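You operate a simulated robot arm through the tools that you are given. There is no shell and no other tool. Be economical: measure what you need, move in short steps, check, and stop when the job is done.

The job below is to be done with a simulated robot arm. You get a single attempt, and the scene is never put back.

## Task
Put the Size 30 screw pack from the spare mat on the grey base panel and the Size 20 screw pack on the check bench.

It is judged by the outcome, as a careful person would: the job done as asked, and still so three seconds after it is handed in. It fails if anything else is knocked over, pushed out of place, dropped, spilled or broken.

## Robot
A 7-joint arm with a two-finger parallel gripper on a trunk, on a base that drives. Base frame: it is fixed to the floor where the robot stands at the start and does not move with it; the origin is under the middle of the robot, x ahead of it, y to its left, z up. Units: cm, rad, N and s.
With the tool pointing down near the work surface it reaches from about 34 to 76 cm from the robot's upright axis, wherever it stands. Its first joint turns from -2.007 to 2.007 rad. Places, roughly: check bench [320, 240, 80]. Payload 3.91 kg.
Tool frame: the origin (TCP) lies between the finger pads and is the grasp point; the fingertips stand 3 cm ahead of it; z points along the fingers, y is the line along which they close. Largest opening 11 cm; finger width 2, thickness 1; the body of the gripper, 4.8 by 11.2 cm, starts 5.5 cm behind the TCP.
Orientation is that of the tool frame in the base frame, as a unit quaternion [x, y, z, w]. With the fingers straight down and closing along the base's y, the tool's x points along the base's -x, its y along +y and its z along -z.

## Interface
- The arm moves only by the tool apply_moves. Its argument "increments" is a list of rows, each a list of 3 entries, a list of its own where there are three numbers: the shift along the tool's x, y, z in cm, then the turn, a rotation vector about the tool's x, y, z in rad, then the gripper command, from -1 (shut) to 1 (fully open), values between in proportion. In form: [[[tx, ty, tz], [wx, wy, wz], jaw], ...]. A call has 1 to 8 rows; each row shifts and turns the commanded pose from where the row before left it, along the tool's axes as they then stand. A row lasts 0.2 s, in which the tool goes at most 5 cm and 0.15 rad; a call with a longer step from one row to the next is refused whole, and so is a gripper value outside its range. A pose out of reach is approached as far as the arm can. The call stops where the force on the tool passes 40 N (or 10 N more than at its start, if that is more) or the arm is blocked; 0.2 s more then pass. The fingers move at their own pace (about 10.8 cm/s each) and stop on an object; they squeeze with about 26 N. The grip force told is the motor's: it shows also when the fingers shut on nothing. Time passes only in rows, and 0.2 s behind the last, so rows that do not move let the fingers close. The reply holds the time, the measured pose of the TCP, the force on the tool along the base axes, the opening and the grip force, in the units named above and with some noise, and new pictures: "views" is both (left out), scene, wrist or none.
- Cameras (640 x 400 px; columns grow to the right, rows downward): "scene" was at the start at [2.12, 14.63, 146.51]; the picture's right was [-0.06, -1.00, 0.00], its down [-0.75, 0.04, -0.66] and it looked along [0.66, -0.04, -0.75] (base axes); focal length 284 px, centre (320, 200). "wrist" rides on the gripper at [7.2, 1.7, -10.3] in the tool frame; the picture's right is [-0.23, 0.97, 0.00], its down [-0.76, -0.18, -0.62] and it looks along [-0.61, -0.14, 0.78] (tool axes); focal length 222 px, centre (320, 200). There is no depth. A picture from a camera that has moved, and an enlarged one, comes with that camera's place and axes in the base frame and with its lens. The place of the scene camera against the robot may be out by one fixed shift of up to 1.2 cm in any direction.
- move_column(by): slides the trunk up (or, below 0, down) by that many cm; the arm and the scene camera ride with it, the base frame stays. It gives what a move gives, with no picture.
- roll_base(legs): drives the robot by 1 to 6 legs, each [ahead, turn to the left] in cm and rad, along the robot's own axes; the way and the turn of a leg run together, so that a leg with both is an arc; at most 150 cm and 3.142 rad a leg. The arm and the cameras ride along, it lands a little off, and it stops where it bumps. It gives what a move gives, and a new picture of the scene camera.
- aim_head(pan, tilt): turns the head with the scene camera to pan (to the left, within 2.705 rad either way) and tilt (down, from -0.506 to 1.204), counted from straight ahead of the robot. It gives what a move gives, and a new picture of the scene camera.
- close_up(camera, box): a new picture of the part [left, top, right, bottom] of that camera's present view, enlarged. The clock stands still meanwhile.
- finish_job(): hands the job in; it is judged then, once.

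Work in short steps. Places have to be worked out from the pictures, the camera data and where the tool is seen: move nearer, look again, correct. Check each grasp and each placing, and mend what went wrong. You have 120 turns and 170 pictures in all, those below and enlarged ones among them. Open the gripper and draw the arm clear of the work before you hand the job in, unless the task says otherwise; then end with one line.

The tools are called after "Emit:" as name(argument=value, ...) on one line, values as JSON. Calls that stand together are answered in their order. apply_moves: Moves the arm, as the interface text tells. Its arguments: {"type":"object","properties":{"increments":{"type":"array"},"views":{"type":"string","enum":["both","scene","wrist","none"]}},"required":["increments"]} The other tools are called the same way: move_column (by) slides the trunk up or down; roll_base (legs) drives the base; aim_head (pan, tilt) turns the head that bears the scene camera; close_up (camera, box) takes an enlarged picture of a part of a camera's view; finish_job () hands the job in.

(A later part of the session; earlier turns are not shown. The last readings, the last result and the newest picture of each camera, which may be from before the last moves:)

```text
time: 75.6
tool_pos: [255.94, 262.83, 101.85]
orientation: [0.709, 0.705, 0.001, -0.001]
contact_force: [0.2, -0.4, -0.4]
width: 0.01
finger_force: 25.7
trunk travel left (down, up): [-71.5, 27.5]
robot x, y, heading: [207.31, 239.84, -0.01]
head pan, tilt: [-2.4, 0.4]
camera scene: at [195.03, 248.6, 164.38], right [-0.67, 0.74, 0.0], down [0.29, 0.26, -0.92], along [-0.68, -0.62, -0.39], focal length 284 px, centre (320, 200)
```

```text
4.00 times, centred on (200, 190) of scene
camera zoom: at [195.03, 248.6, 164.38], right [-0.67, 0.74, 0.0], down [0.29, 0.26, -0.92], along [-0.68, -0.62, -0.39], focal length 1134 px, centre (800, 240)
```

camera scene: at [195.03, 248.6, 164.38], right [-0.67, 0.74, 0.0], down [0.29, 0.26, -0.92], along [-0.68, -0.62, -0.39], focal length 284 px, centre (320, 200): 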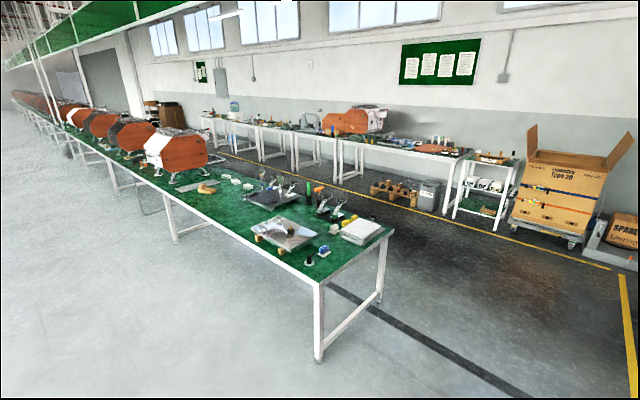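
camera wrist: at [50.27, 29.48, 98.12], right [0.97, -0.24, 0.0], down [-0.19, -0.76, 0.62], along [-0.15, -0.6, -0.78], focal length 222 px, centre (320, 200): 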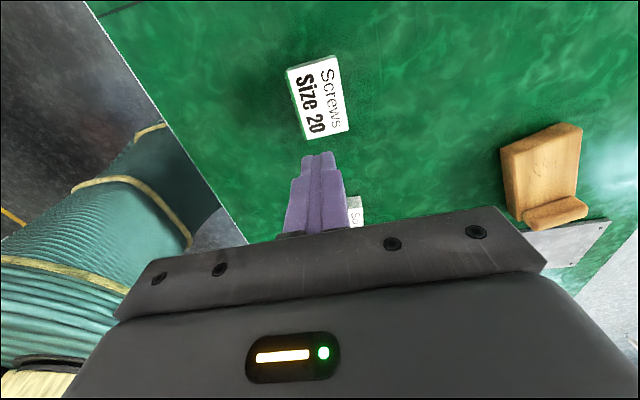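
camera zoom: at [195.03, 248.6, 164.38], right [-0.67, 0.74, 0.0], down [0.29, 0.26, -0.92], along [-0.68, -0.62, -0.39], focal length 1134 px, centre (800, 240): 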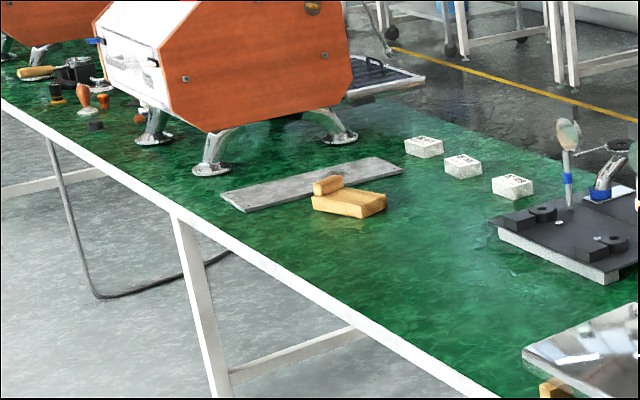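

I've found no other packs, so the green mat holding the three packs must be the spare mat. The light grey plate next to it, a thin plate with screw holes, is the grey base panel. I'll drive back the way I came.

Emit:
roll_base(legs=[[-150, 0], [-67, 0], [0, 1.285], [-150, 0], [-95, 0], [0, -1.275]])

Emit:
aim_head(pan=0.0, tilt=0.8)

```text
time: 104.0
tool_pos: [-37.92, 34.58, 101.94]
orientation: [0.72, 0.694, -0.001, 0.0]
contact_force: [1.5, 0.1, -0.5]
width: 0.0
finger_force: 26.2
trunk travel left (down, up): [-71.5, 27.5]
robot x, y, heading: [-87.1, 12.52, -0.044]
head pan, tilt: [-2.4, 0.4]
camera scene: at [-99.21, 22.13, 164.38], right [-0.65, 0.76, 0.0], down [0.3, 0.25, -0.92], along [-0.7, -0.6, -0.39], focal length 284 px, centre (320, 200)
```

scene: 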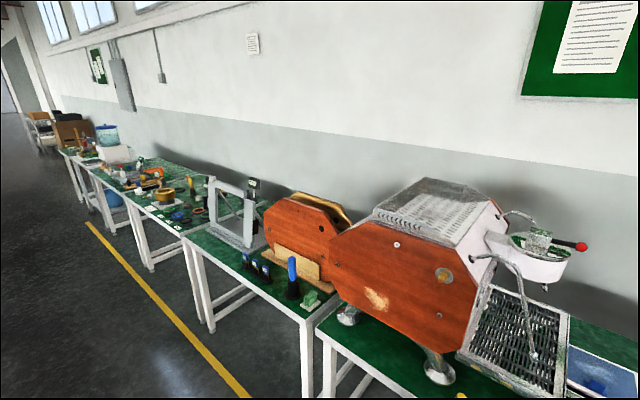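

```text
time: 106.2
tool_pos: [-37.95, 34.73, 101.92]
orientation: [0.719, 0.695, 0.0, 0.0]
contact_force: [-0.9, -0.4, -1.0]
width: 0.0
finger_force: 26.1
trunk travel left (down, up): [-71.5, 27.5]
robot x, y, heading: [-87.15, 12.95, -0.04]
head pan, tilt: [0.0, 0.799]
camera scene: at [-84.09, 27.83, 160.86], right [-0.04, -1.0, 0.0], down [-0.72, 0.03, -0.7], along [0.7, -0.03, -0.72], focal length 284 px, centre (320, 200)
```

scene: 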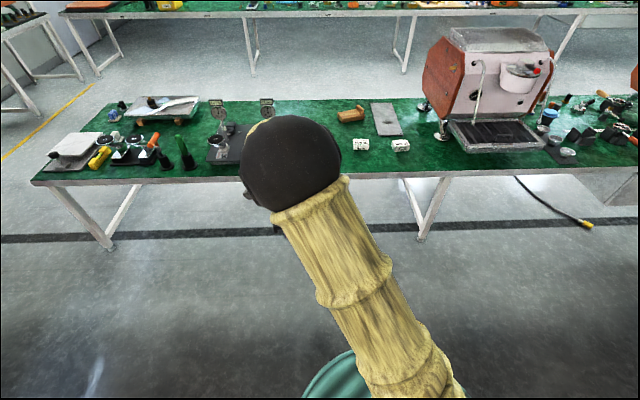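

I'm at (-87, 13). I'll do Size 30 first, at about (46, -22), and place it on the light plate around (72, -21). I'll drive in to about (0, -5).

Emit:
roll_base(legs=[[0, -0.164], [89, 0], [0, 0.2]])

Emit:
apply_moves(increments=[[[-3, 0, 0], [0, 0, 0], 1], [[-5, 0, 0], [0, 0, 0], 1], [[-5, 0, 0], [0, 0, 0], 1], [[-5, 0, 0], [0, 0, 0], 1], [[-5, 0, 0], [0, 0, 0], 1], [[0, 0, 0], [0, 0, 0], 1]])

```text
time: 112.4
tool_pos: [49.0, 19.41, 101.77]
orientation: [0.705, 0.71, -0.001, 0.0]
contact_force: [-1.3, -0.3, -0.3]
width: 0.01
finger_force: 25.8
trunk travel left (down, up): [-71.5, 27.5]
robot x, y, heading: [0.95, -4.57, 0.009]
head pan, tilt: [0.0, 0.799]
camera scene: at [3.16, 10.58, 160.86], right [0.01, -1.0, 0.0], down [-0.72, 0.0, -0.7], along [0.7, 0.0, -0.72], focal length 284 px, centre (320, 200)
```

scene: 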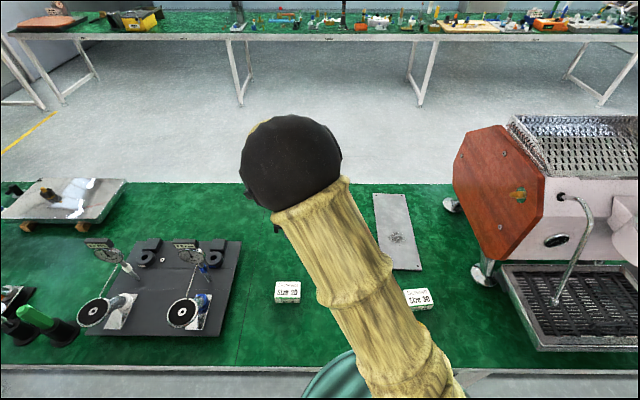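

```text
time: 113.8
tool_pos: [49.14, -3.77, 101.83]
orientation: [0.704, 0.71, 0.0, 0.0]
contact_force: [0.5, -0.8, -0.1]
width: 11.0
finger_force: 0.0
trunk travel left (down, up): [-71.5, 27.5]
robot x, y, heading: [0.88, -5.02, 0.005]
head pan, tilt: [0.0, 0.799]
camera scene: at [3.21, 10.56, 160.86], right [0.01, -1.0, 0.0], down [-0.72, 0.0, -0.7], along [0.7, 0.0, -0.72], focal length 284 px, centre (320, 200)
camera wrist: at [50.81, 3.5, 112.07], right [0.98, -0.22, 0.0], down [-0.17, -0.76, 0.62], along [-0.14, -0.61, -0.78], focal length 222 px, centre (320, 200)
```

scene: 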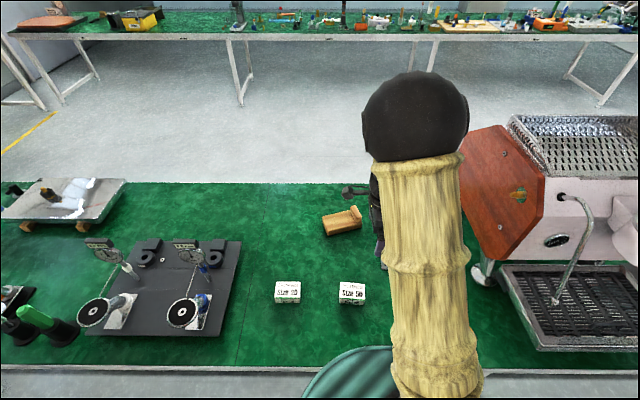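
wrist: 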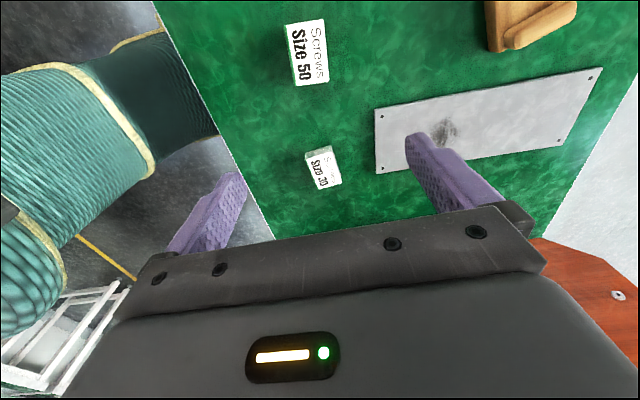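

The plate spans x 58–98 and y -12 to -28. Size 30 is at about (45.3, -21) and slightly rotated. I'll lower the trunk and move over it.

Emit:
move_column(by=-14)

Emit:
apply_moves(increments=[[[-5, -2, 0], [0, 0, 0], 1], [[-5, -2, 0], [0, 0, 0], 1], [[-5, 0, 2], [0, 0, 0], 1], [[-2, 0, 2], [0, 0, 0], 1], [[0, 0, 0], [0, 0, 0], 1]])

```text
time: 115.4
tool_pos: [49.19, -3.62, 87.77]
orientation: [0.704, 0.71, 0.0, 0.0]
contact_force: [0.2, -0.9, -0.3]
width: 10.98
finger_force: 0.1
trunk travel left (down, up): [-57.5, 41.5]
robot x, y, heading: [0.85, -4.83, 0.004]
head pan, tilt: [0.0, 0.799]
```

```text
refused: row 1 steps farther than a row can; nothing moved
```

Emit:
apply_moves(increments=[[[-4.5, -1.5, 0], [0, 0, 0], 1], [[-4.5, -1.5, 0], [0, 0, 0], 1], [[-4, -0.8, 2], [0, 0, 0], 1], [[-4, 0, 2], [0, 0, 0], 1], [[0, 0, 0], [0, 0, 0], 1]])

```text
time: 116.6
tool_pos: [45.22, -20.3, 83.71]
orientation: [0.705, 0.709, -0.001, 0.0]
contact_force: [-0.6, -0.3, -0.4]
width: 11.0
finger_force: 0.0
trunk travel left (down, up): [-57.5, 41.5]
robot x, y, heading: [1.11, -4.59, 0.009]
head pan, tilt: [0.0, 0.799]
camera scene: at [3.21, 10.48, 146.87], right [0.01, -1.0, 0.0], down [-0.72, 0.0, -0.7], along [0.7, 0.0, -0.72], focal length 284 px, centre (320, 200)
camera wrist: at [46.81, -13.23, 93.98], right [0.98, -0.22, 0.0], down [-0.17, -0.76, 0.62], along [-0.14, -0.61, -0.78], focal length 222 px, centre (320, 200)
```

scene: 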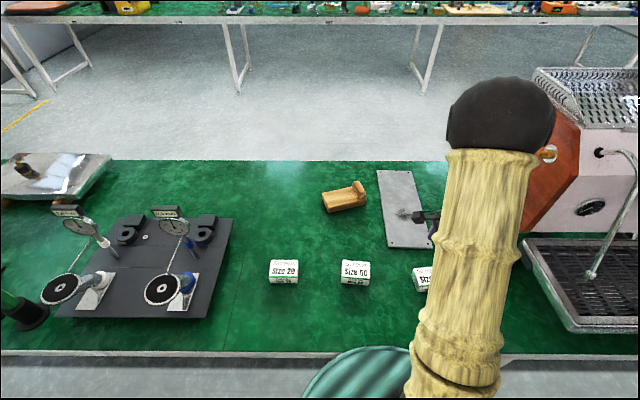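
wrist: 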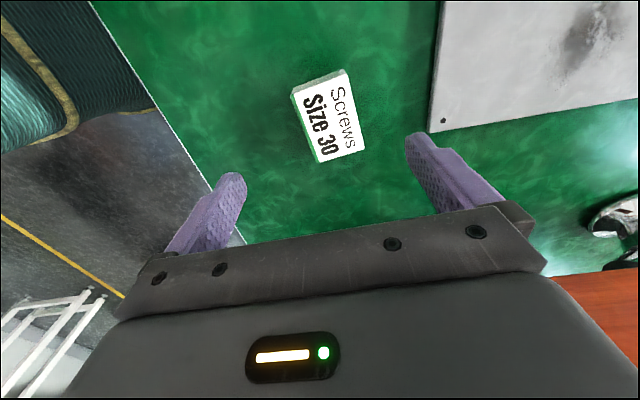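

Size 30's centre is at about (45.9, -22.0), yawed about +0.09 rad. I'll align with it and go deeper than last time, watching the force.

Emit:
apply_moves(increments=[[[-1.7, 0.7, 0], [0, 0, -0.085], 1], [[0, 0, 4], [0, 0, 0], 1], [[0, 0, 4], [0, 0, 0], 1], [[0, 0, 4], [0, 0, 0], 1], [[0, 0, 1.5], [0, 0, 0], 1], [[0, 0, 0.6], [0, 0, 0], 1], [[0, 0, 0], [0, 0, 0], 1]], views="wrist")

```text
time: 118.2
tool_pos: [46.2, -22.43, 69.75]
orientation: [0.674, 0.739, 0.0, 0.0]
contact_force: [0.7, 0.2, 0.6]
width: 11.0
finger_force: 0.0
trunk travel left (down, up): [-57.5, 41.5]
robot x, y, heading: [1.19, -5.04, 0.002]
head pan, tilt: [0.0, 0.799]
camera wrist: at [47.24, -15.11, 79.93], right [0.99, -0.14, 0.0], down [-0.11, -0.77, 0.62], along [-0.09, -0.62, -0.78], focal length 222 px, centre (320, 200)
```

wrist: 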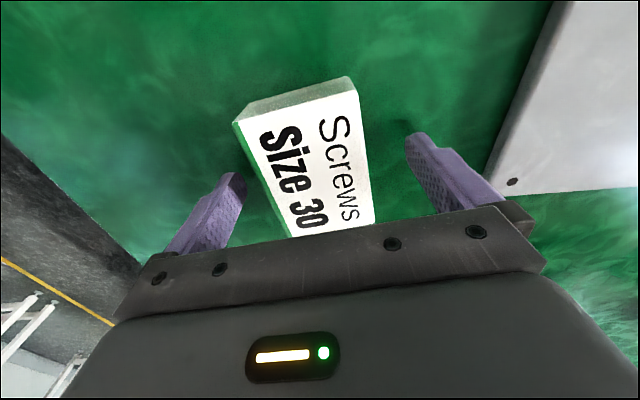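

The pack is near-centred. I'll trim slightly and go 0.5 cm deeper before closing.

Emit:
apply_moves(increments=[[[0.2, -0.3, 0.3], [0, 0, -0.04], 1], [[0, 0, 0.3], [0, 0, 0], 1], [[0, 0, 0], [0, 0, 0], 1], [[0, 0, 0], [0, 0, 0], 1]], views="none")

Emit:
apply_moves(increments=[[[0, 0, 0], [0, 0, 0], -1], [[0, 0, 0], [0, 0, 0], -1], [[0, 0, 0], [0, 0, 0], -1], [[0, 0, 0], [0, 0, 0], -1], [[0, 0, 0], [0, 0, 0], -1]], views="wrist")

Emit:
apply_moves(increments=[[[0, 0, -0.5], [0, 0, 0], -1], [[0, 0, -1], [0, 0, 0], -1], [[0, 0, -1], [0, 0, 0], -1], [[0, 0, -1.5], [0, 0, 0], -1], [[0, 0, 0], [0, 0, 0], -1]], views="wrist")

```text
time: 119.2
tool_pos: [45.95, -22.32, 69.16]
orientation: [0.659, 0.752, -0.001, 0.0]
contact_force: [0.0, 0.6, -0.6]
width: 11.03
finger_force: 0.1
trunk travel left (down, up): [-57.5, 41.5]
robot x, y, heading: [1.04, -4.83, 0.003]
head pan, tilt: [0.0, 0.799]
```

```text
time: 120.4
tool_pos: [45.82, -22.19, 69.18]
orientation: [0.659, 0.752, 0.0, 0.0]
contact_force: [2.9, 0.7, 0.6]
width: 6.22
finger_force: 26.2
trunk travel left (down, up): [-57.5, 41.5]
robot x, y, heading: [0.97, -4.42, 0.007]
head pan, tilt: [0.0, 0.799]
camera wrist: at [46.57, -14.96, 79.35], right [1.0, -0.1, 0.0], down [-0.08, -0.78, 0.62], along [-0.06, -0.62, -0.78], focal length 222 px, centre (320, 200)
```

wrist: 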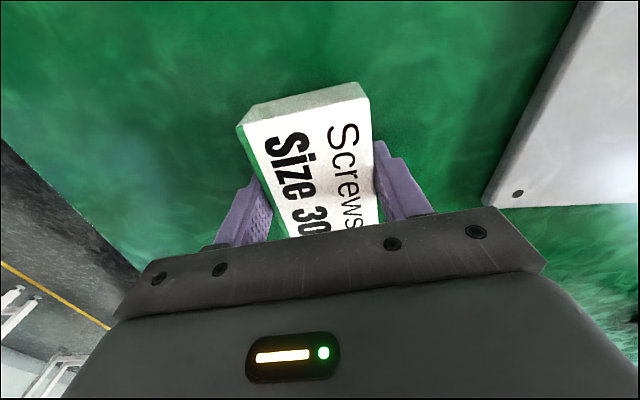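

```text
time: 121.6
tool_pos: [45.77, -22.27, 73.27]
orientation: [0.658, 0.753, 0.0, -0.001]
contact_force: [1.5, 0.7, -1.2]
width: 6.19
finger_force: 26.4
trunk travel left (down, up): [-57.5, 41.5]
robot x, y, heading: [0.78, -4.28, 0.008]
head pan, tilt: [0.0, 0.799]
camera wrist: at [46.55, -14.86, 83.48], right [1.0, -0.1, 0.0], down [-0.08, -0.78, 0.62], along [-0.06, -0.62, -0.78], focal length 222 px, centre (320, 200)
```

wrist: 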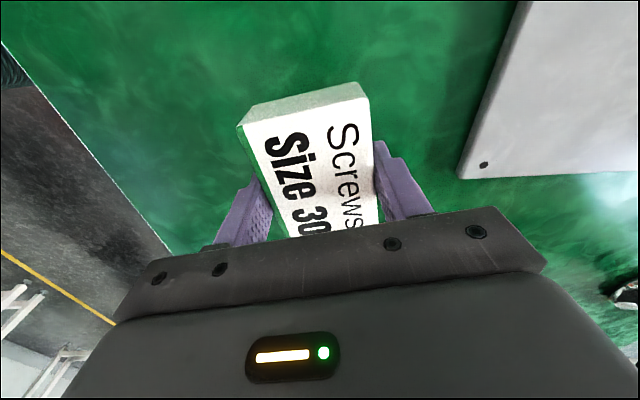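

It is held (6.19 cm, the pack rides with the tool). I'll lift a bit more and carry it gently over the plate.

Emit:
apply_moves(increments=[[[0, 0, -1.5], [0, 0, 0], -1], [[0, 0, -1.5], [0, 0, 0], -1], [[0, 2.5, 0], [0, 0, 0], -1], [[-0.2, 3.5, 0], [0, 0, 0], -1], [[-0.2, 3.5, 0], [0, 0, 0], -1], [[-0.2, 3.5, 0], [0, 0, 0], -1], [[-0.2, 2.5, 0], [0, 0, 0], -1], [[0, 0, 0], [0, 0, 0], -1]], views="wrist")

Emit:
apply_moves(increments=[[[0, 2.5, 0], [0, 0, 0.04], -1], [[0, 2.5, 0], [0, 0, 0.04], -1], [[0, 2.5, 0], [0, 0, 0.05], -1], [[0, 0, 0], [0, 0, 0], -1], [[0, 0, 0], [0, 0, 0], -1]])

```text
time: 123.4
tool_pos: [61.38, -20.76, 75.81]
orientation: [0.658, 0.753, 0.001, 0.0]
contact_force: [0.8, -0.1, -2.8]
width: 6.18
finger_force: 25.9
trunk travel left (down, up): [-57.5, 41.5]
robot x, y, heading: [1.09, -4.34, 0.005]
head pan, tilt: [0.0, 0.799]
camera wrist: at [62.14, -13.4, 86.17], right [1.0, -0.1, 0.0], down [-0.08, -0.78, 0.62], along [-0.06, -0.62, -0.78], focal length 222 px, centre (320, 200)
```

wrist: 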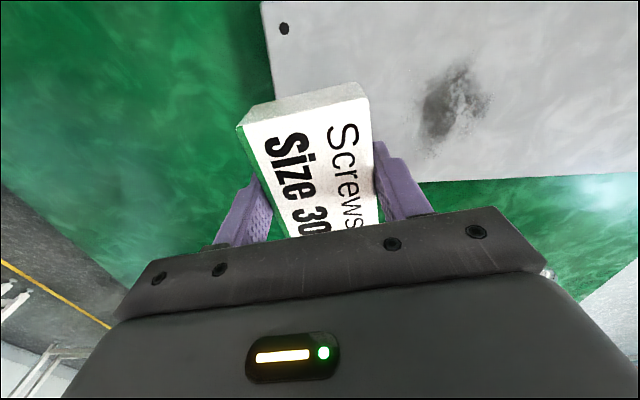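

```text
time: 124.6
tool_pos: [68.7, -20.15, 75.87]
orientation: [0.706, 0.708, -0.001, 0.0]
contact_force: [0.3, -0.5, -2.7]
width: 6.15
finger_force: 26.4
trunk travel left (down, up): [-57.5, 41.5]
robot x, y, heading: [1.0, -4.65, 0.001]
head pan, tilt: [0.0, 0.799]
camera scene: at [3.23, 10.5, 146.86], right [0.01, -1.0, 0.0], down [-0.72, 0.0, -0.7], along [0.7, 0.0, -0.72], focal length 284 px, centre (320, 200)
camera wrist: at [70.42, -13.06, 86.14], right [0.97, -0.23, 0.0], down [-0.18, -0.76, 0.62], along [-0.14, -0.61, -0.78], focal length 222 px, centre (320, 200)
```

scene: 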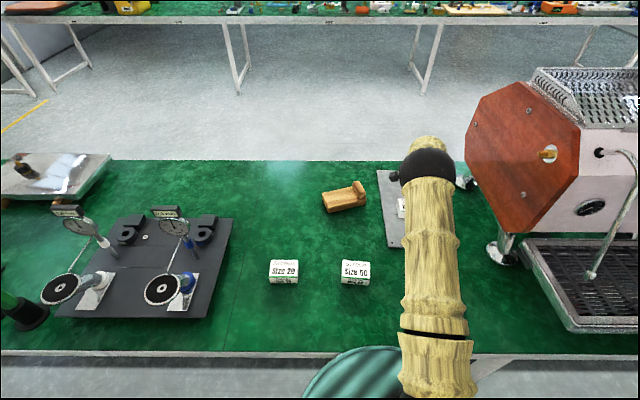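
wrist: 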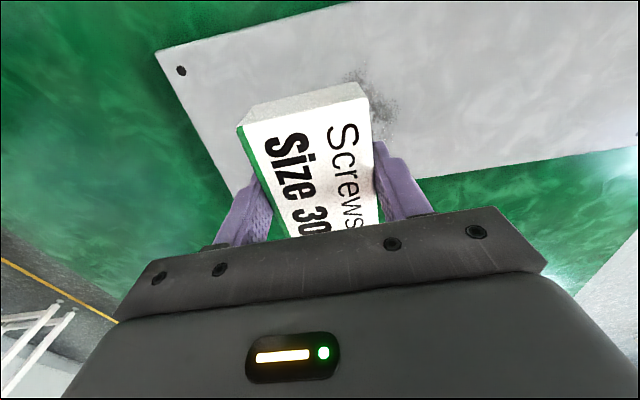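

The pack is centred over the plate width. I'll lower it to just above and then step down, watching the force.

Emit:
apply_moves(increments=[[[0, 0, 2], [0, 0, 0], -1], [[0, 0, 2], [0, 0, 0], -1], [[0, 0, 1], [0, 0, 0], -1], [[0, 0, 0.4], [0, 0, 0], -1], [[0, 0, 0], [0, 0, 0], -1]], views="none")

Emit:
close_up(camera="scene", box=[350, 150, 478, 230])

```text
time: 125.8
tool_pos: [68.85, -20.34, 70.67]
orientation: [0.707, 0.707, 0.0, 0.0]
contact_force: [-0.8, -0.5, -2.5]
width: 6.17
finger_force: 26.2
trunk travel left (down, up): [-57.5, 41.5]
robot x, y, heading: [0.97, -4.45, 0.004]
head pan, tilt: [0.0, 0.799]
```

```text
5.00 times, centred on (414, 190) of scene
camera zoom: at [3.24, 10.5, 146.86], right [0.01, -1.0, 0.0], down [-0.72, 0.0, -0.7], along [0.7, 0.0, -0.72], focal length 1418 px, centre (-150, 250)
```

zoom: 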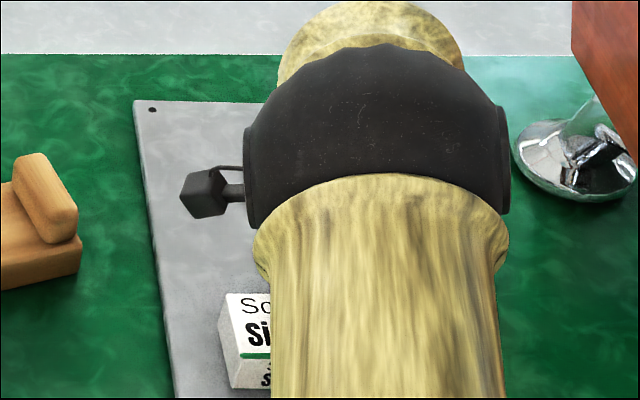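

Still hanging (-2.5 N). I'll step down in small increments.

Emit:
apply_moves(increments=[[[0, 0, 0.3], [0, 0, 0], -1], [[0, 0, 0], [0, 0, 0], -1]], views="none")

Emit:
apply_moves(increments=[[[0, 0, 0.3], [0, 0, 0], -1], [[0, 0, 0], [0, 0, 0], -1]], views="none")

```text
time: 126.4
tool_pos: [68.81, -20.39, 70.4]
orientation: [0.706, 0.708, 0.001, 0.0]
contact_force: [0.0, 0.6, -2.4]
width: 6.19
finger_force: 26.1
trunk travel left (down, up): [-57.5, 41.5]
robot x, y, heading: [1.25, -4.73, 0.005]
head pan, tilt: [0.0, 0.799]
```

```text
time: 127.0
tool_pos: [68.83, -20.31, 70.36]
orientation: [0.707, 0.707, 0.001, 0.001]
contact_force: [-0.3, 2.1, 10.9]
width: 6.19
finger_force: 26.3
trunk travel left (down, up): [-57.5, 41.5]
robot x, y, heading: [0.86, -4.88, 0.003]
head pan, tilt: [0.0, 0.799]
```

Contact: 10.9 N upward, so it rests on the plate. I'll open and rise.

Emit:
apply_moves(increments=[[[0, 0, -0.15], [0, 0, 0], -1], [[0, 0, 0], [0, 0, 0], 0.4], [[0, 0, 0], [0, 0, 0], 0.8], [[0, 0, 0], [0, 0, 0], 0.8], [[0, 0, -3], [0, 0, 0], 0.8], [[0, 0, -4], [0, 0, 0], 0.8], [[0, 0, -5], [0, 0, 0], 0.8], [[0, 0, -4], [0, 0, 0], 0.8]])

```text
time: 128.8
tool_pos: [68.96, -20.36, 86.59]
orientation: [0.707, 0.707, 0.0, 0.001]
contact_force: [-0.8, -0.8, 0.4]
width: 9.89
finger_force: 0.1
trunk travel left (down, up): [-57.5, 41.5]
robot x, y, heading: [0.78, -4.5, 0.005]
head pan, tilt: [0.0, 0.799]
camera scene: at [3.18, 10.52, 146.86], right [0.01, -1.0, 0.0], down [-0.72, 0.0, -0.7], along [0.7, 0.0, -0.72], focal length 284 px, centre (320, 200)
camera wrist: at [70.53, -13.2, 96.86], right [0.97, -0.22, 0.0], down [-0.18, -0.76, 0.62], along [-0.14, -0.61, -0.78], focal length 222 px, centre (320, 200)
```

scene: 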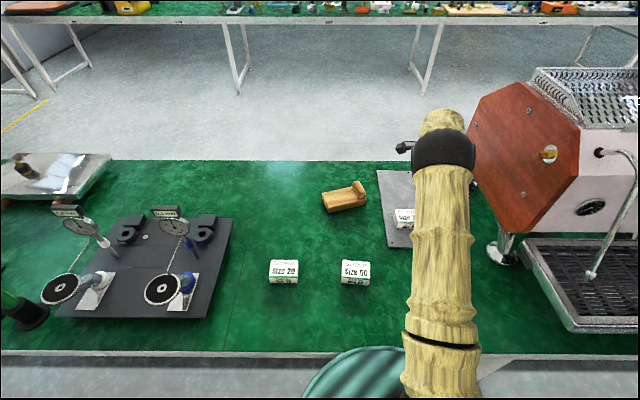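
wrist: 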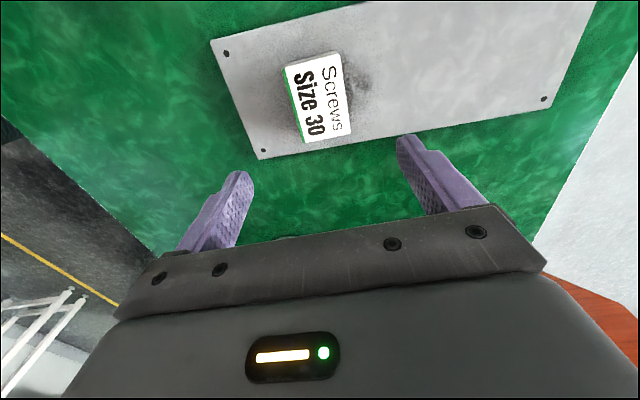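

Size 30 sits fully on the grey plate. Next I'll go over to Size 20.

Emit:
apply_moves(increments=[[[4, -2.4, 0], [0, 0, 0], 1], [[4, -2.4, 0], [0, 0, 0], 1], [[4, -2.4, 0], [0, 0, 0], 1], [[4, -2.4, 0], [0, 0, 0], 1], [[4, -2.4, 0], [0, 0, 0], 1], [[4, -2.4, 0], [0, 0, 0], 1], [[4, -2.4, 0], [0, 0, 0], 1], [[4, -2.4, 0], [0, 0, 0], 1]], views="none")

Emit:
apply_moves(increments=[[[4.5, -1, 0], [0, 0, 0], 1], [[4, 0, 2], [0, 0, 0], 1], [[0, 0, 1], [0, 0, 0], 1], [[0, 0, 0], [0, 0, 0], 1]])

```text
time: 130.6
tool_pos: [49.41, 11.6, 86.47]
orientation: [0.706, 0.708, 0.0, 0.0]
contact_force: [-0.2, -0.3, -0.6]
width: 11.0
finger_force: 0.0
trunk travel left (down, up): [-57.5, 41.5]
robot x, y, heading: [0.98, -4.52, 0.005]
head pan, tilt: [0.0, 0.799]
```

```text
time: 131.6
tool_pos: [48.61, 20.12, 83.49]
orientation: [0.706, 0.708, 0.001, 0.0]
contact_force: [-0.3, -0.9, -0.9]
width: 11.0
finger_force: 0.0
trunk travel left (down, up): [-57.5, 41.5]
robot x, y, heading: [1.21, -4.99, 0.006]
head pan, tilt: [0.0, 0.799]
camera scene: at [3.2, 10.51, 146.87], right [0.01, -1.0, 0.0], down [-0.72, 0.0, -0.7], along [0.7, 0.0, -0.72], focal length 284 px, centre (320, 200)
camera wrist: at [50.28, 27.31, 93.82], right [0.97, -0.23, 0.0], down [-0.18, -0.76, 0.62], along [-0.14, -0.61, -0.78], focal length 222 px, centre (320, 200)
```

scene: 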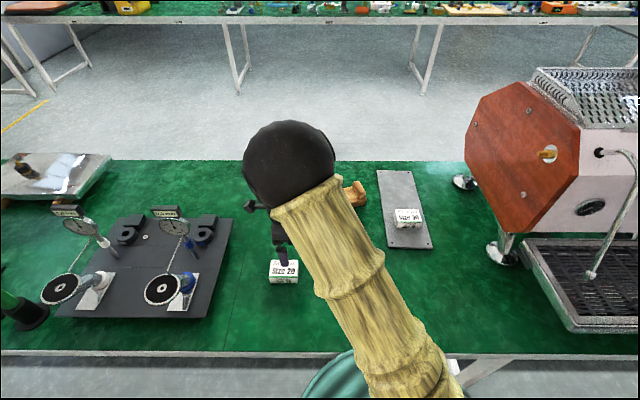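
wrist: 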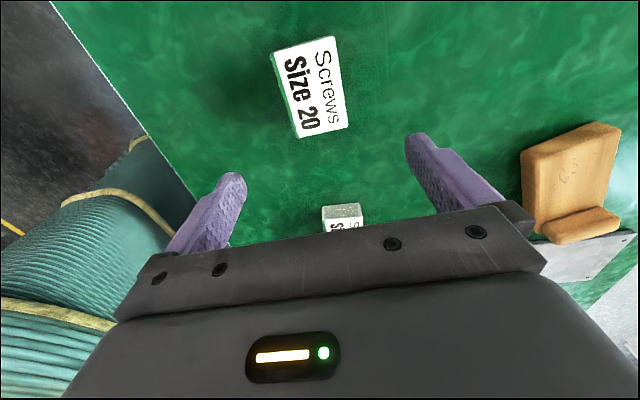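

Size 20 is at about (48.4, 21.9) with yaw 0. I'll descend deeper this time and grip.

Emit:
apply_moves(increments=[[[1.75, -0.2, 0], [0, 0, 0], 1], [[0, 0, 4], [0, 0, 0], 1], [[0, 0, 4], [0, 0, 0], 1], [[0, 0, 3.5], [0, 0, 0], 1], [[0, 0, 2], [0, 0, 0], 1], [[0, 0, 0.8], [0, 0, 0], 1], [[0, 0, 0], [0, 0, 0], 1]], views="wrist")

```text
time: 133.2
tool_pos: [48.55, 21.93, 68.93]
orientation: [0.706, 0.708, 0.0, 0.0]
contact_force: [-0.7, 0.1, 0.8]
width: 10.97
finger_force: 0.0
trunk travel left (down, up): [-57.5, 41.5]
robot x, y, heading: [0.65, -4.51, 0.005]
head pan, tilt: [0.0, 0.799]
camera wrist: at [50.11, 29.06, 79.24], right [0.97, -0.23, 0.0], down [-0.18, -0.76, 0.62], along [-0.14, -0.61, -0.78], focal length 222 px, centre (320, 200)
```

wrist: 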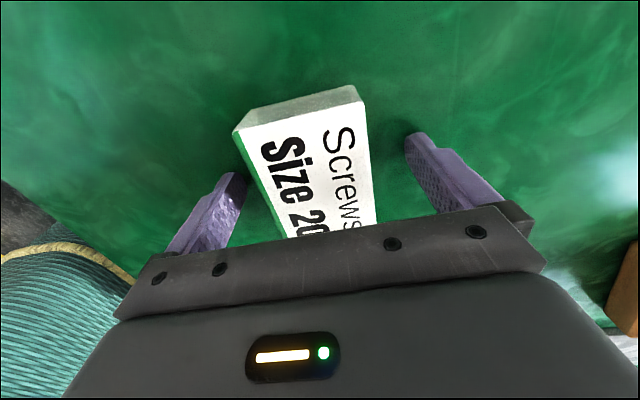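

I'm at z 68.93 with no table contact. I'll close, then lift slowly with a check.

Emit:
apply_moves(increments=[[[0, 0, 0], [0, 0, 0], -1], [[0, 0, 0], [0, 0, 0], -1], [[0, 0, 0], [0, 0, 0], -1], [[0, 0, 0], [0, 0, 0], -1], [[0, 0, 0], [0, 0, 0], -1], [[0, 0, -0.5], [0, 0, 0], -1], [[0, 0, -1], [0, 0, 0], -1], [[0, 0, -1], [0, 0, 0], -1]], views="none")

Emit:
apply_moves(increments=[[[0, 0, -1.5], [0, 0, 0], -1], [[0, 0, -2], [0, 0, 0], -1], [[0, 0, -2], [0, 0, 0], -1], [[0, 0, -2], [0, 0, 0], -1], [[0, 0, -2], [0, 0, 0], -1], [[0, 0, 0], [0, 0, 0], -1]], views="wrist")

```text
time: 135.0
tool_pos: [48.48, 21.69, 71.64]
orientation: [0.707, 0.707, 0.0, 0.0]
contact_force: [-0.3, 0.1, -2.2]
width: 6.17
finger_force: 26.7
trunk travel left (down, up): [-57.5, 41.5]
robot x, y, heading: [1.04, -4.53, 0.003]
head pan, tilt: [0.0, 0.799]
```

```text
time: 136.4
tool_pos: [48.53, 21.64, 81.05]
orientation: [0.706, 0.708, 0.0, 0.0]
contact_force: [0.9, 0.1, -2.4]
width: 6.19
finger_force: 25.5
trunk travel left (down, up): [-57.5, 41.5]
robot x, y, heading: [0.6, -4.78, 0.005]
head pan, tilt: [0.0, 0.799]
camera wrist: at [50.17, 28.9, 91.4], right [0.97, -0.23, 0.0], down [-0.18, -0.76, 0.62], along [-0.14, -0.61, -0.78], focal length 222 px, centre (320, 200)
```

wrist: 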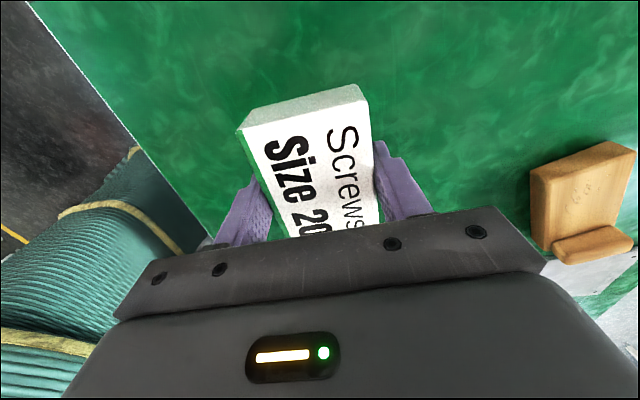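

Size 20 is held firmly at 6.19 cm. I'll raise the trunk for clearance, back away and check it is still in the fingers.

Emit:
move_column(by=20)

Emit:
roll_base(legs=[[-90, 0]])

```text
time: 138.6
tool_pos: [48.51, 21.86, 101.21]
orientation: [0.707, 0.708, 0.0, 0.0]
contact_force: [0.4, -0.7, -3.2]
width: 6.19
finger_force: 25.4
trunk travel left (down, up): [-77.5, 21.5]
robot x, y, heading: [0.81, -4.49, 0.006]
head pan, tilt: [0.0, 0.799]
```

```text
time: 143.4
tool_pos: [-42.5, 21.15, 101.09]
orientation: [0.712, 0.703, 0.0, 0.0]
contact_force: [0.2, 0.6, -3.2]
width: 6.19
finger_force: 26.2
trunk travel left (down, up): [-77.5, 21.5]
robot x, y, heading: [-90.61, -4.36, -0.007]
head pan, tilt: [0.0, 0.799]
camera scene: at [-88.05, 10.68, 166.86], right [-0.01, -1.0, 0.0], down [-0.72, 0.01, -0.7], along [0.7, -0.01, -0.72], focal length 284 px, centre (320, 200)
```

scene: 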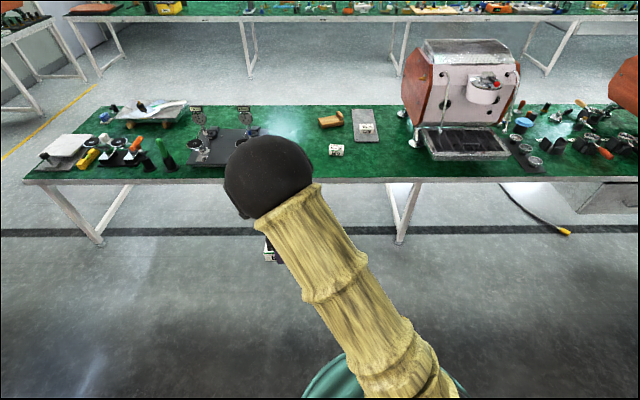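

Still held. I'll drive round the table end towards the check bench.

Emit:
roll_base(legs=[[0, 1.287], [150, 0], [93, 0], [0, -1.285]])

```text
time: 161.6
tool_pos: [25.28, 251.14, 101.16]
orientation: [0.717, 0.697, 0.001, 0.0]
contact_force: [-0.7, -0.3, -2.3]
width: 6.16
finger_force: 26.2
trunk travel left (down, up): [-77.5, 21.5]
robot x, y, heading: [-23.23, 226.61, -0.025]
head pan, tilt: [0.0, 0.799]
camera scene: at [-20.28, 241.35, 166.86], right [-0.03, -1.0, 0.0], down [-0.72, 0.02, -0.7], along [0.7, -0.02, -0.72], focal length 284 px, centre (320, 200)
```

scene: 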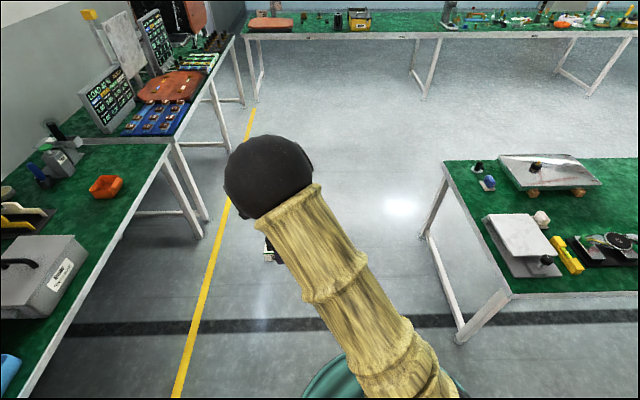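

Still held. I'll straighten and drive on toward the bench, stopping short to look.

Emit:
roll_base(legs=[[0, 0.025], [150, 0], [95, 0]])

Emit:
close_up(camera="scene", box=[160, 40, 480, 240])

```text
time: 173.8
tool_pos: [264.56, 253.18, 101.13]
orientation: [0.703, 0.712, -0.001, 0.0]
contact_force: [-0.3, 0.2, -3.2]
width: 6.16
finger_force: 25.9
trunk travel left (down, up): [-77.5, 21.5]
robot x, y, heading: [217.15, 226.44, 0.019]
head pan, tilt: [0.0, 0.799]
camera scene: at [219.39, 241.4, 166.86], right [0.02, -1.0, 0.0], down [-0.72, -0.01, -0.7], along [0.7, 0.01, -0.72], focal length 284 px, centre (320, 200)
```

scene: 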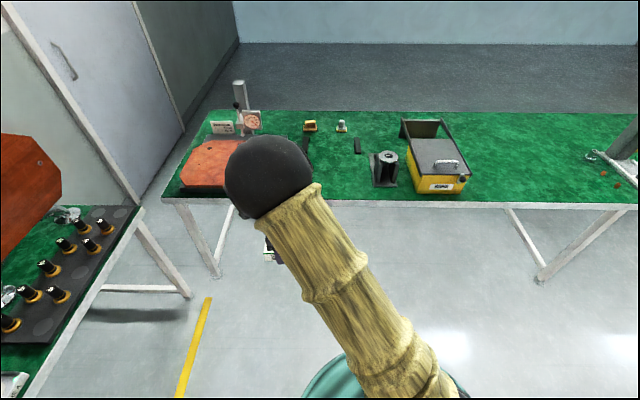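

```text
2.00 times, centred on (320, 140) of scene
camera zoom: at [219.39, 241.4, 166.86], right [0.02, -1.0, 0.0], down [-0.72, -0.01, -0.7], along [0.7, 0.01, -0.72], focal length 567 px, centre (320, 320)
```

zoom: 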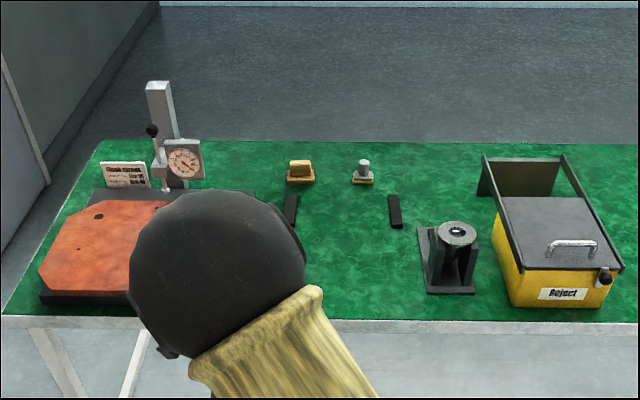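

The free spot at (320, 240) is clear: bars at x>337, stand at y<219 and wood base at y>258. I'll drive 48 cm more.

Emit:
roll_base(legs=[[48, -0.02]])

Emit:
apply_moves(increments=[[[-3, 1, 0], [0, 0, 0], -1], [[-3, 2, 0], [0, 0, 0], -1], [[-3, 2, 0], [0, 0, 0], -1], [[-2, 2, 0], [0, 0, 0], -1], [[0, 0, 0], [0, 0, 0], -1]])

```text
time: 176.6
tool_pos: [313.69, 250.95, 101.09]
orientation: [0.717, 0.697, 0.0, 0.0]
contact_force: [0.6, -0.2, -2.9]
width: 6.16
finger_force: 25.9
trunk travel left (down, up): [-77.5, 21.5]
robot x, y, heading: [265.37, 226.26, -0.022]
head pan, tilt: [0.0, 0.799]
camera scene: at [268.14, 241.1, 166.86], right [-0.03, -1.0, 0.0], down [-0.72, 0.02, -0.7], along [0.7, -0.02, -0.72], focal length 284 px, centre (320, 200)
```

scene: 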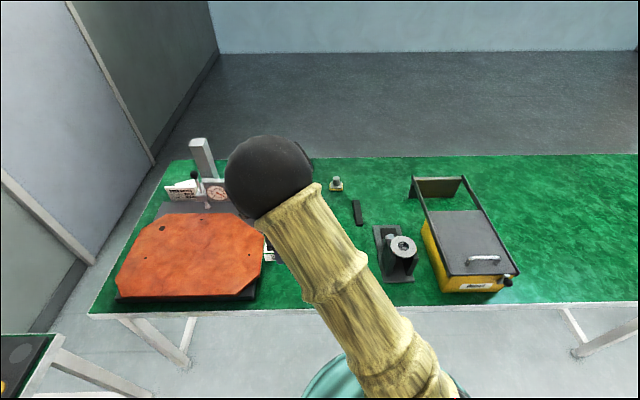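

```text
time: 177.8
tool_pos: [320.25, 239.62, 101.13]
orientation: [0.716, 0.698, 0.0, -0.001]
contact_force: [-1.9, 0.1, -1.8]
width: 6.15
finger_force: 26.1
trunk travel left (down, up): [-77.5, 21.5]
robot x, y, heading: [265.41, 226.23, -0.023]
head pan, tilt: [0.0, 0.799]
camera scene: at [268.02, 241.12, 166.86], right [-0.02, -1.0, 0.0], down [-0.72, 0.02, -0.7], along [0.7, -0.02, -0.72], focal length 284 px, centre (320, 200)
camera wrist: at [322.13, 246.68, 111.28], right [0.97, -0.25, 0.0], down [-0.2, -0.76, 0.62], along [-0.16, -0.6, -0.78], focal length 222 px, centre (320, 200)
```

scene: 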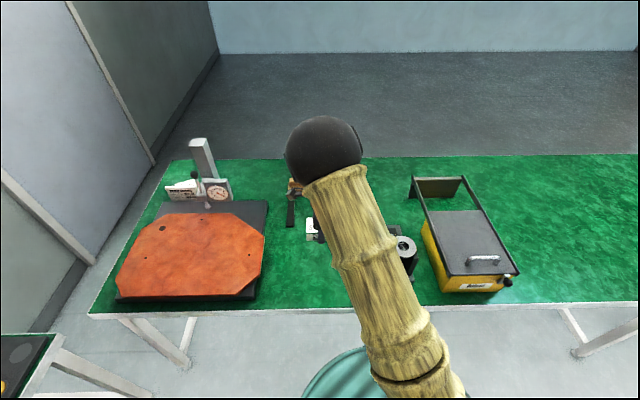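
wrist: 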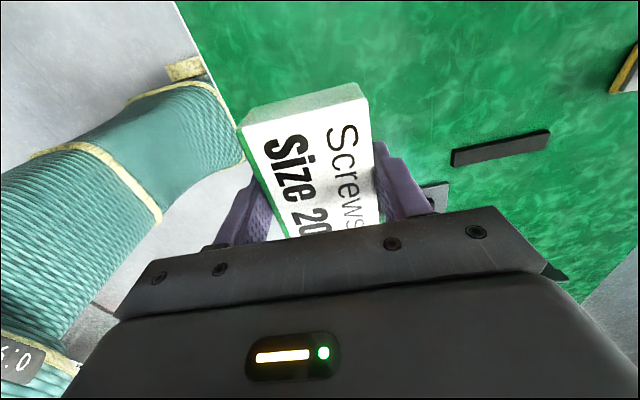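

The bench edge is at x≈307, so I'll shift 2 cm further in and descend toward z≈86, then feel for contact.

Emit:
apply_moves(increments=[[[0, 2, 0], [0, 0, 0], -1], [[0, 0, 3], [0, 0, 0], -1], [[0, 0, 3], [0, 0, 0], -1], [[0, 0, 3], [0, 0, 0], -1], [[0, 0, 3], [0, 0, 0], -1], [[0, 0, 2], [0, 0, 0], -1], [[0, 0, 0], [0, 0, 0], -1]])

```text
time: 179.4
tool_pos: [322.3, 239.76, 87.12]
orientation: [0.717, 0.698, 0.0, 0.0]
contact_force: [-0.2, -0.1, -2.8]
width: 6.16
finger_force: 25.8
trunk travel left (down, up): [-77.5, 21.5]
robot x, y, heading: [265.12, 226.05, -0.018]
head pan, tilt: [0.0, 0.799]
camera scene: at [268.04, 241.1, 166.86], right [-0.03, -1.0, 0.0], down [-0.72, 0.02, -0.7], along [0.7, -0.02, -0.72], focal length 284 px, centre (320, 200)
camera wrist: at [324.1, 246.82, 97.35], right [0.97, -0.25, 0.0], down [-0.2, -0.76, 0.62], along [-0.16, -0.6, -0.78], focal length 222 px, centre (320, 200)
```

scene: 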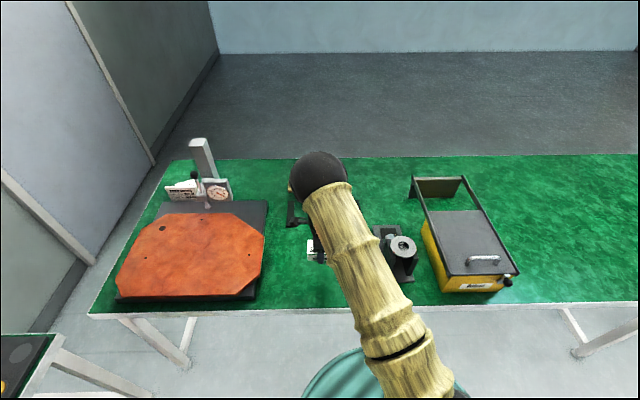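
wrist: 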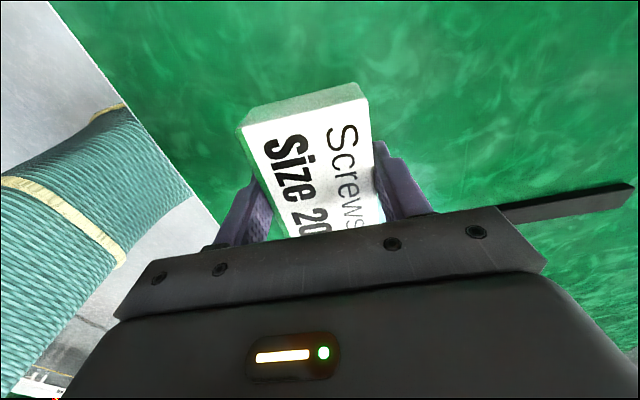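

I'll step down in small increments, watching the force.

Emit:
apply_moves(increments=[[[0, 0, 1.5], [0, 0, 0], -1], [[0, 0, 0.5], [0, 0, 0], -1], [[0, 0, 0], [0, 0, 0], -1]], views="none")

Emit:
apply_moves(increments=[[[0, 0, 0.5], [0, 0, 0], -1], [[0, 0, 0.3], [0, 0, 0], -1], [[0, 0, 0], [0, 0, 0], -1]], views="wrist")

```text
time: 180.2
tool_pos: [322.34, 239.69, 85.18]
orientation: [0.717, 0.697, 0.001, 0.001]
contact_force: [-0.6, -0.1, -3.3]
width: 6.18
finger_force: 25.7
trunk travel left (down, up): [-77.5, 21.5]
robot x, y, heading: [265.25, 225.95, -0.025]
head pan, tilt: [0.0, 0.799]
```

```text
time: 181.0
tool_pos: [322.24, 239.62, 84.36]
orientation: [0.716, 0.698, 0.0, 0.0]
contact_force: [0.1, 0.8, -3.0]
width: 6.17
finger_force: 25.9
trunk travel left (down, up): [-77.5, 21.5]
robot x, y, heading: [265.49, 225.98, -0.024]
head pan, tilt: [0.0, 0.799]
camera wrist: at [324.12, 246.82, 94.55], right [0.97, -0.25, 0.0], down [-0.2, -0.76, 0.62], along [-0.16, -0.6, -0.78], focal length 222 px, centre (320, 200)
```

wrist: 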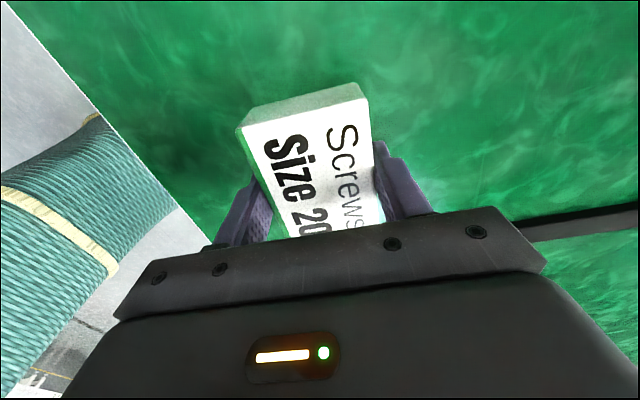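

Emit:
apply_moves(increments=[[[0, 0, 0.4], [0, 0, 0], -1], [[0, 0, 0.4], [0, 0, 0], -1], [[0, 0, 0], [0, 0, 0], -1]], views="none")

Emit:
apply_moves(increments=[[[0, 0, 0.3], [0, 0, 0], -1], [[0, 0, 0], [0, 0, 0], -1]], views="none")

```text
time: 181.8
tool_pos: [322.3, 239.66, 83.66]
orientation: [0.716, 0.698, 0.0, 0.0]
contact_force: [1.1, 0.4, -1.5]
width: 6.2
finger_force: 26.4
trunk travel left (down, up): [-77.5, 21.5]
robot x, y, heading: [265.41, 225.81, -0.019]
head pan, tilt: [0.0, 0.799]
```

```text
time: 182.4
tool_pos: [322.14, 239.62, 83.33]
orientation: [0.717, 0.697, 0.0, 0.0]
contact_force: [-0.9, 0.3, -2.1]
width: 6.16
finger_force: 26.8
trunk travel left (down, up): [-77.5, 21.5]
robot x, y, heading: [265.55, 226.17, -0.025]
head pan, tilt: [0.0, 0.799]
```

Still hanging. I'll keep descending in 0.3 cm steps.

Emit:
apply_moves(increments=[[[0, 0, 0.3], [0, 0, 0], -1], [[0, 0, 0], [0, 0, 0], -1]], views="none")

Emit:
apply_moves(increments=[[[0, 0, 0.25], [0, 0, 0], -1], [[0, 0, 0], [0, 0, 0], -1]], views="wrist")

```text
time: 183.0
tool_pos: [322.26, 239.69, 83.0]
orientation: [0.718, 0.697, 0.0, 0.0]
contact_force: [-0.4, -0.2, -2.6]
width: 6.19
finger_force: 26.4
trunk travel left (down, up): [-77.5, 21.5]
robot x, y, heading: [265.52, 226.3, -0.023]
head pan, tilt: [0.0, 0.799]
```

```text
time: 183.6
tool_pos: [322.29, 239.54, 82.66]
orientation: [0.717, 0.697, 0.0, 0.0]
contact_force: [-0.1, -0.3, -2.5]
width: 6.17
finger_force: 25.6
trunk travel left (down, up): [-77.5, 21.5]
robot x, y, heading: [265.18, 226.02, -0.023]
head pan, tilt: [0.0, 0.799]
camera wrist: at [324.16, 246.74, 92.87], right [0.97, -0.25, 0.0], down [-0.2, -0.76, 0.62], along [-0.16, -0.6, -0.78], focal length 222 px, centre (320, 200)
```

wrist: 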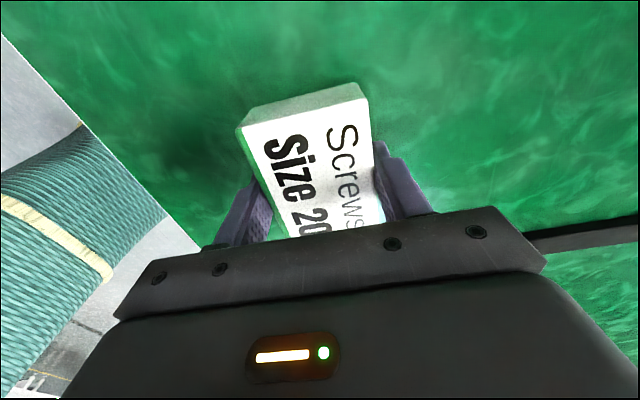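

Emit:
apply_moves(increments=[[[0, 0, 0.4], [0, 0, 0], -1], [[0, 0, 0], [0, 0, 0], -1]], views="none")

Emit:
apply_moves(increments=[[[0, 0, 0.4], [0, 0, 0], -1], [[0, 0, 0], [0, 0, 0], -1]], views="none")

```text
time: 184.2
tool_pos: [322.21, 239.59, 82.21]
orientation: [0.717, 0.697, 0.0, 0.0]
contact_force: [-0.2, 0.2, -1.6]
width: 6.17
finger_force: 26.0
trunk travel left (down, up): [-77.5, 21.5]
robot x, y, heading: [265.26, 226.12, -0.02]
head pan, tilt: [0.0, 0.799]
```

```text
time: 184.8
tool_pos: [322.38, 239.59, 81.76]
orientation: [0.717, 0.697, 0.0, 0.0]
contact_force: [-0.2, 0.0, -2.9]
width: 6.15
finger_force: 26.0
trunk travel left (down, up): [-77.5, 21.5]
robot x, y, heading: [265.5, 226.24, -0.024]
head pan, tilt: [0.0, 0.799]
```

Triangulating from the scene views puts the bench top nearer z≈74–77, so I'll continue down.

Emit:
apply_moves(increments=[[[0, 0, 0.4], [0, 0, 0], -1], [[0, 0, 0.4], [0, 0, 0], -1], [[0, 0, 0], [0, 0, 0], -1]], views="none")

Emit:
apply_moves(increments=[[[0, 0, 0.4], [0, 0, 0], -1], [[0, 0, 0], [0, 0, 0], -1]], views="wrist")

```text
time: 185.6
tool_pos: [322.27, 239.65, 81.0]
orientation: [0.717, 0.697, 0.0, 0.0]
contact_force: [0.4, -0.8, -2.5]
width: 6.16
finger_force: 25.7
trunk travel left (down, up): [-77.5, 21.5]
robot x, y, heading: [265.37, 226.22, -0.024]
head pan, tilt: [0.0, 0.799]
```

```text
time: 186.2
tool_pos: [322.31, 239.54, 80.6]
orientation: [0.717, 0.697, 0.0, 0.0]
contact_force: [0.1, 0.9, -2.3]
width: 6.17
finger_force: 26.6
trunk travel left (down, up): [-77.5, 21.5]
robot x, y, heading: [265.1, 226.32, -0.024]
head pan, tilt: [0.0, 0.799]
camera wrist: at [324.24, 246.71, 90.86], right [0.97, -0.25, 0.0], down [-0.2, -0.76, 0.62], along [-0.16, -0.6, -0.78], focal length 222 px, centre (320, 200)
```

wrist: 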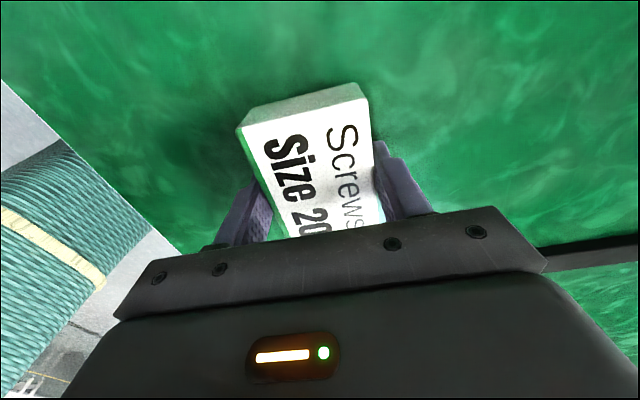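

Parallax of the bench edge in the wrist view gives z≈75.8, so contact is expected near TCP 78.8.

Emit:
apply_moves(increments=[[[0, 0, 0.5], [0, 0, 0], -1], [[0, 0, 0.5], [0, 0, 0], -1], [[0, 0, 0], [0, 0, 0], -1]], views="none")

Emit:
apply_moves(increments=[[[0, 0, 0.35], [0, 0, 0], -1], [[0, 0, 0], [0, 0, 0], -1]], views="none")

```text
time: 187.0
tool_pos: [322.41, 239.51, 80.09]
orientation: [0.716, 0.698, 0.002, 0.001]
contact_force: [-2.1, -2.0, 31.7]
width: 6.19
finger_force: 26.5
trunk travel left (down, up): [-77.5, 21.5]
robot x, y, heading: [265.25, 226.15, -0.025]
head pan, tilt: [0.0, 0.799]
```

```text
time: 187.3
tool_pos: [322.34, 239.62, 79.95]
orientation: [0.716, 0.698, 0.002, 0.001]
contact_force: [-8.4, -2.6, 24.1]
width: 6.2
finger_force: 26.4
trunk travel left (down, up): [-77.5, 21.5]
robot x, y, heading: [265.13, 225.76, -0.022]
head pan, tilt: [0.0, 0.799]
stopped in row 1: the force on the tool passed its limit (the readings are from after the stop); the commanded pose is now the measured one
```

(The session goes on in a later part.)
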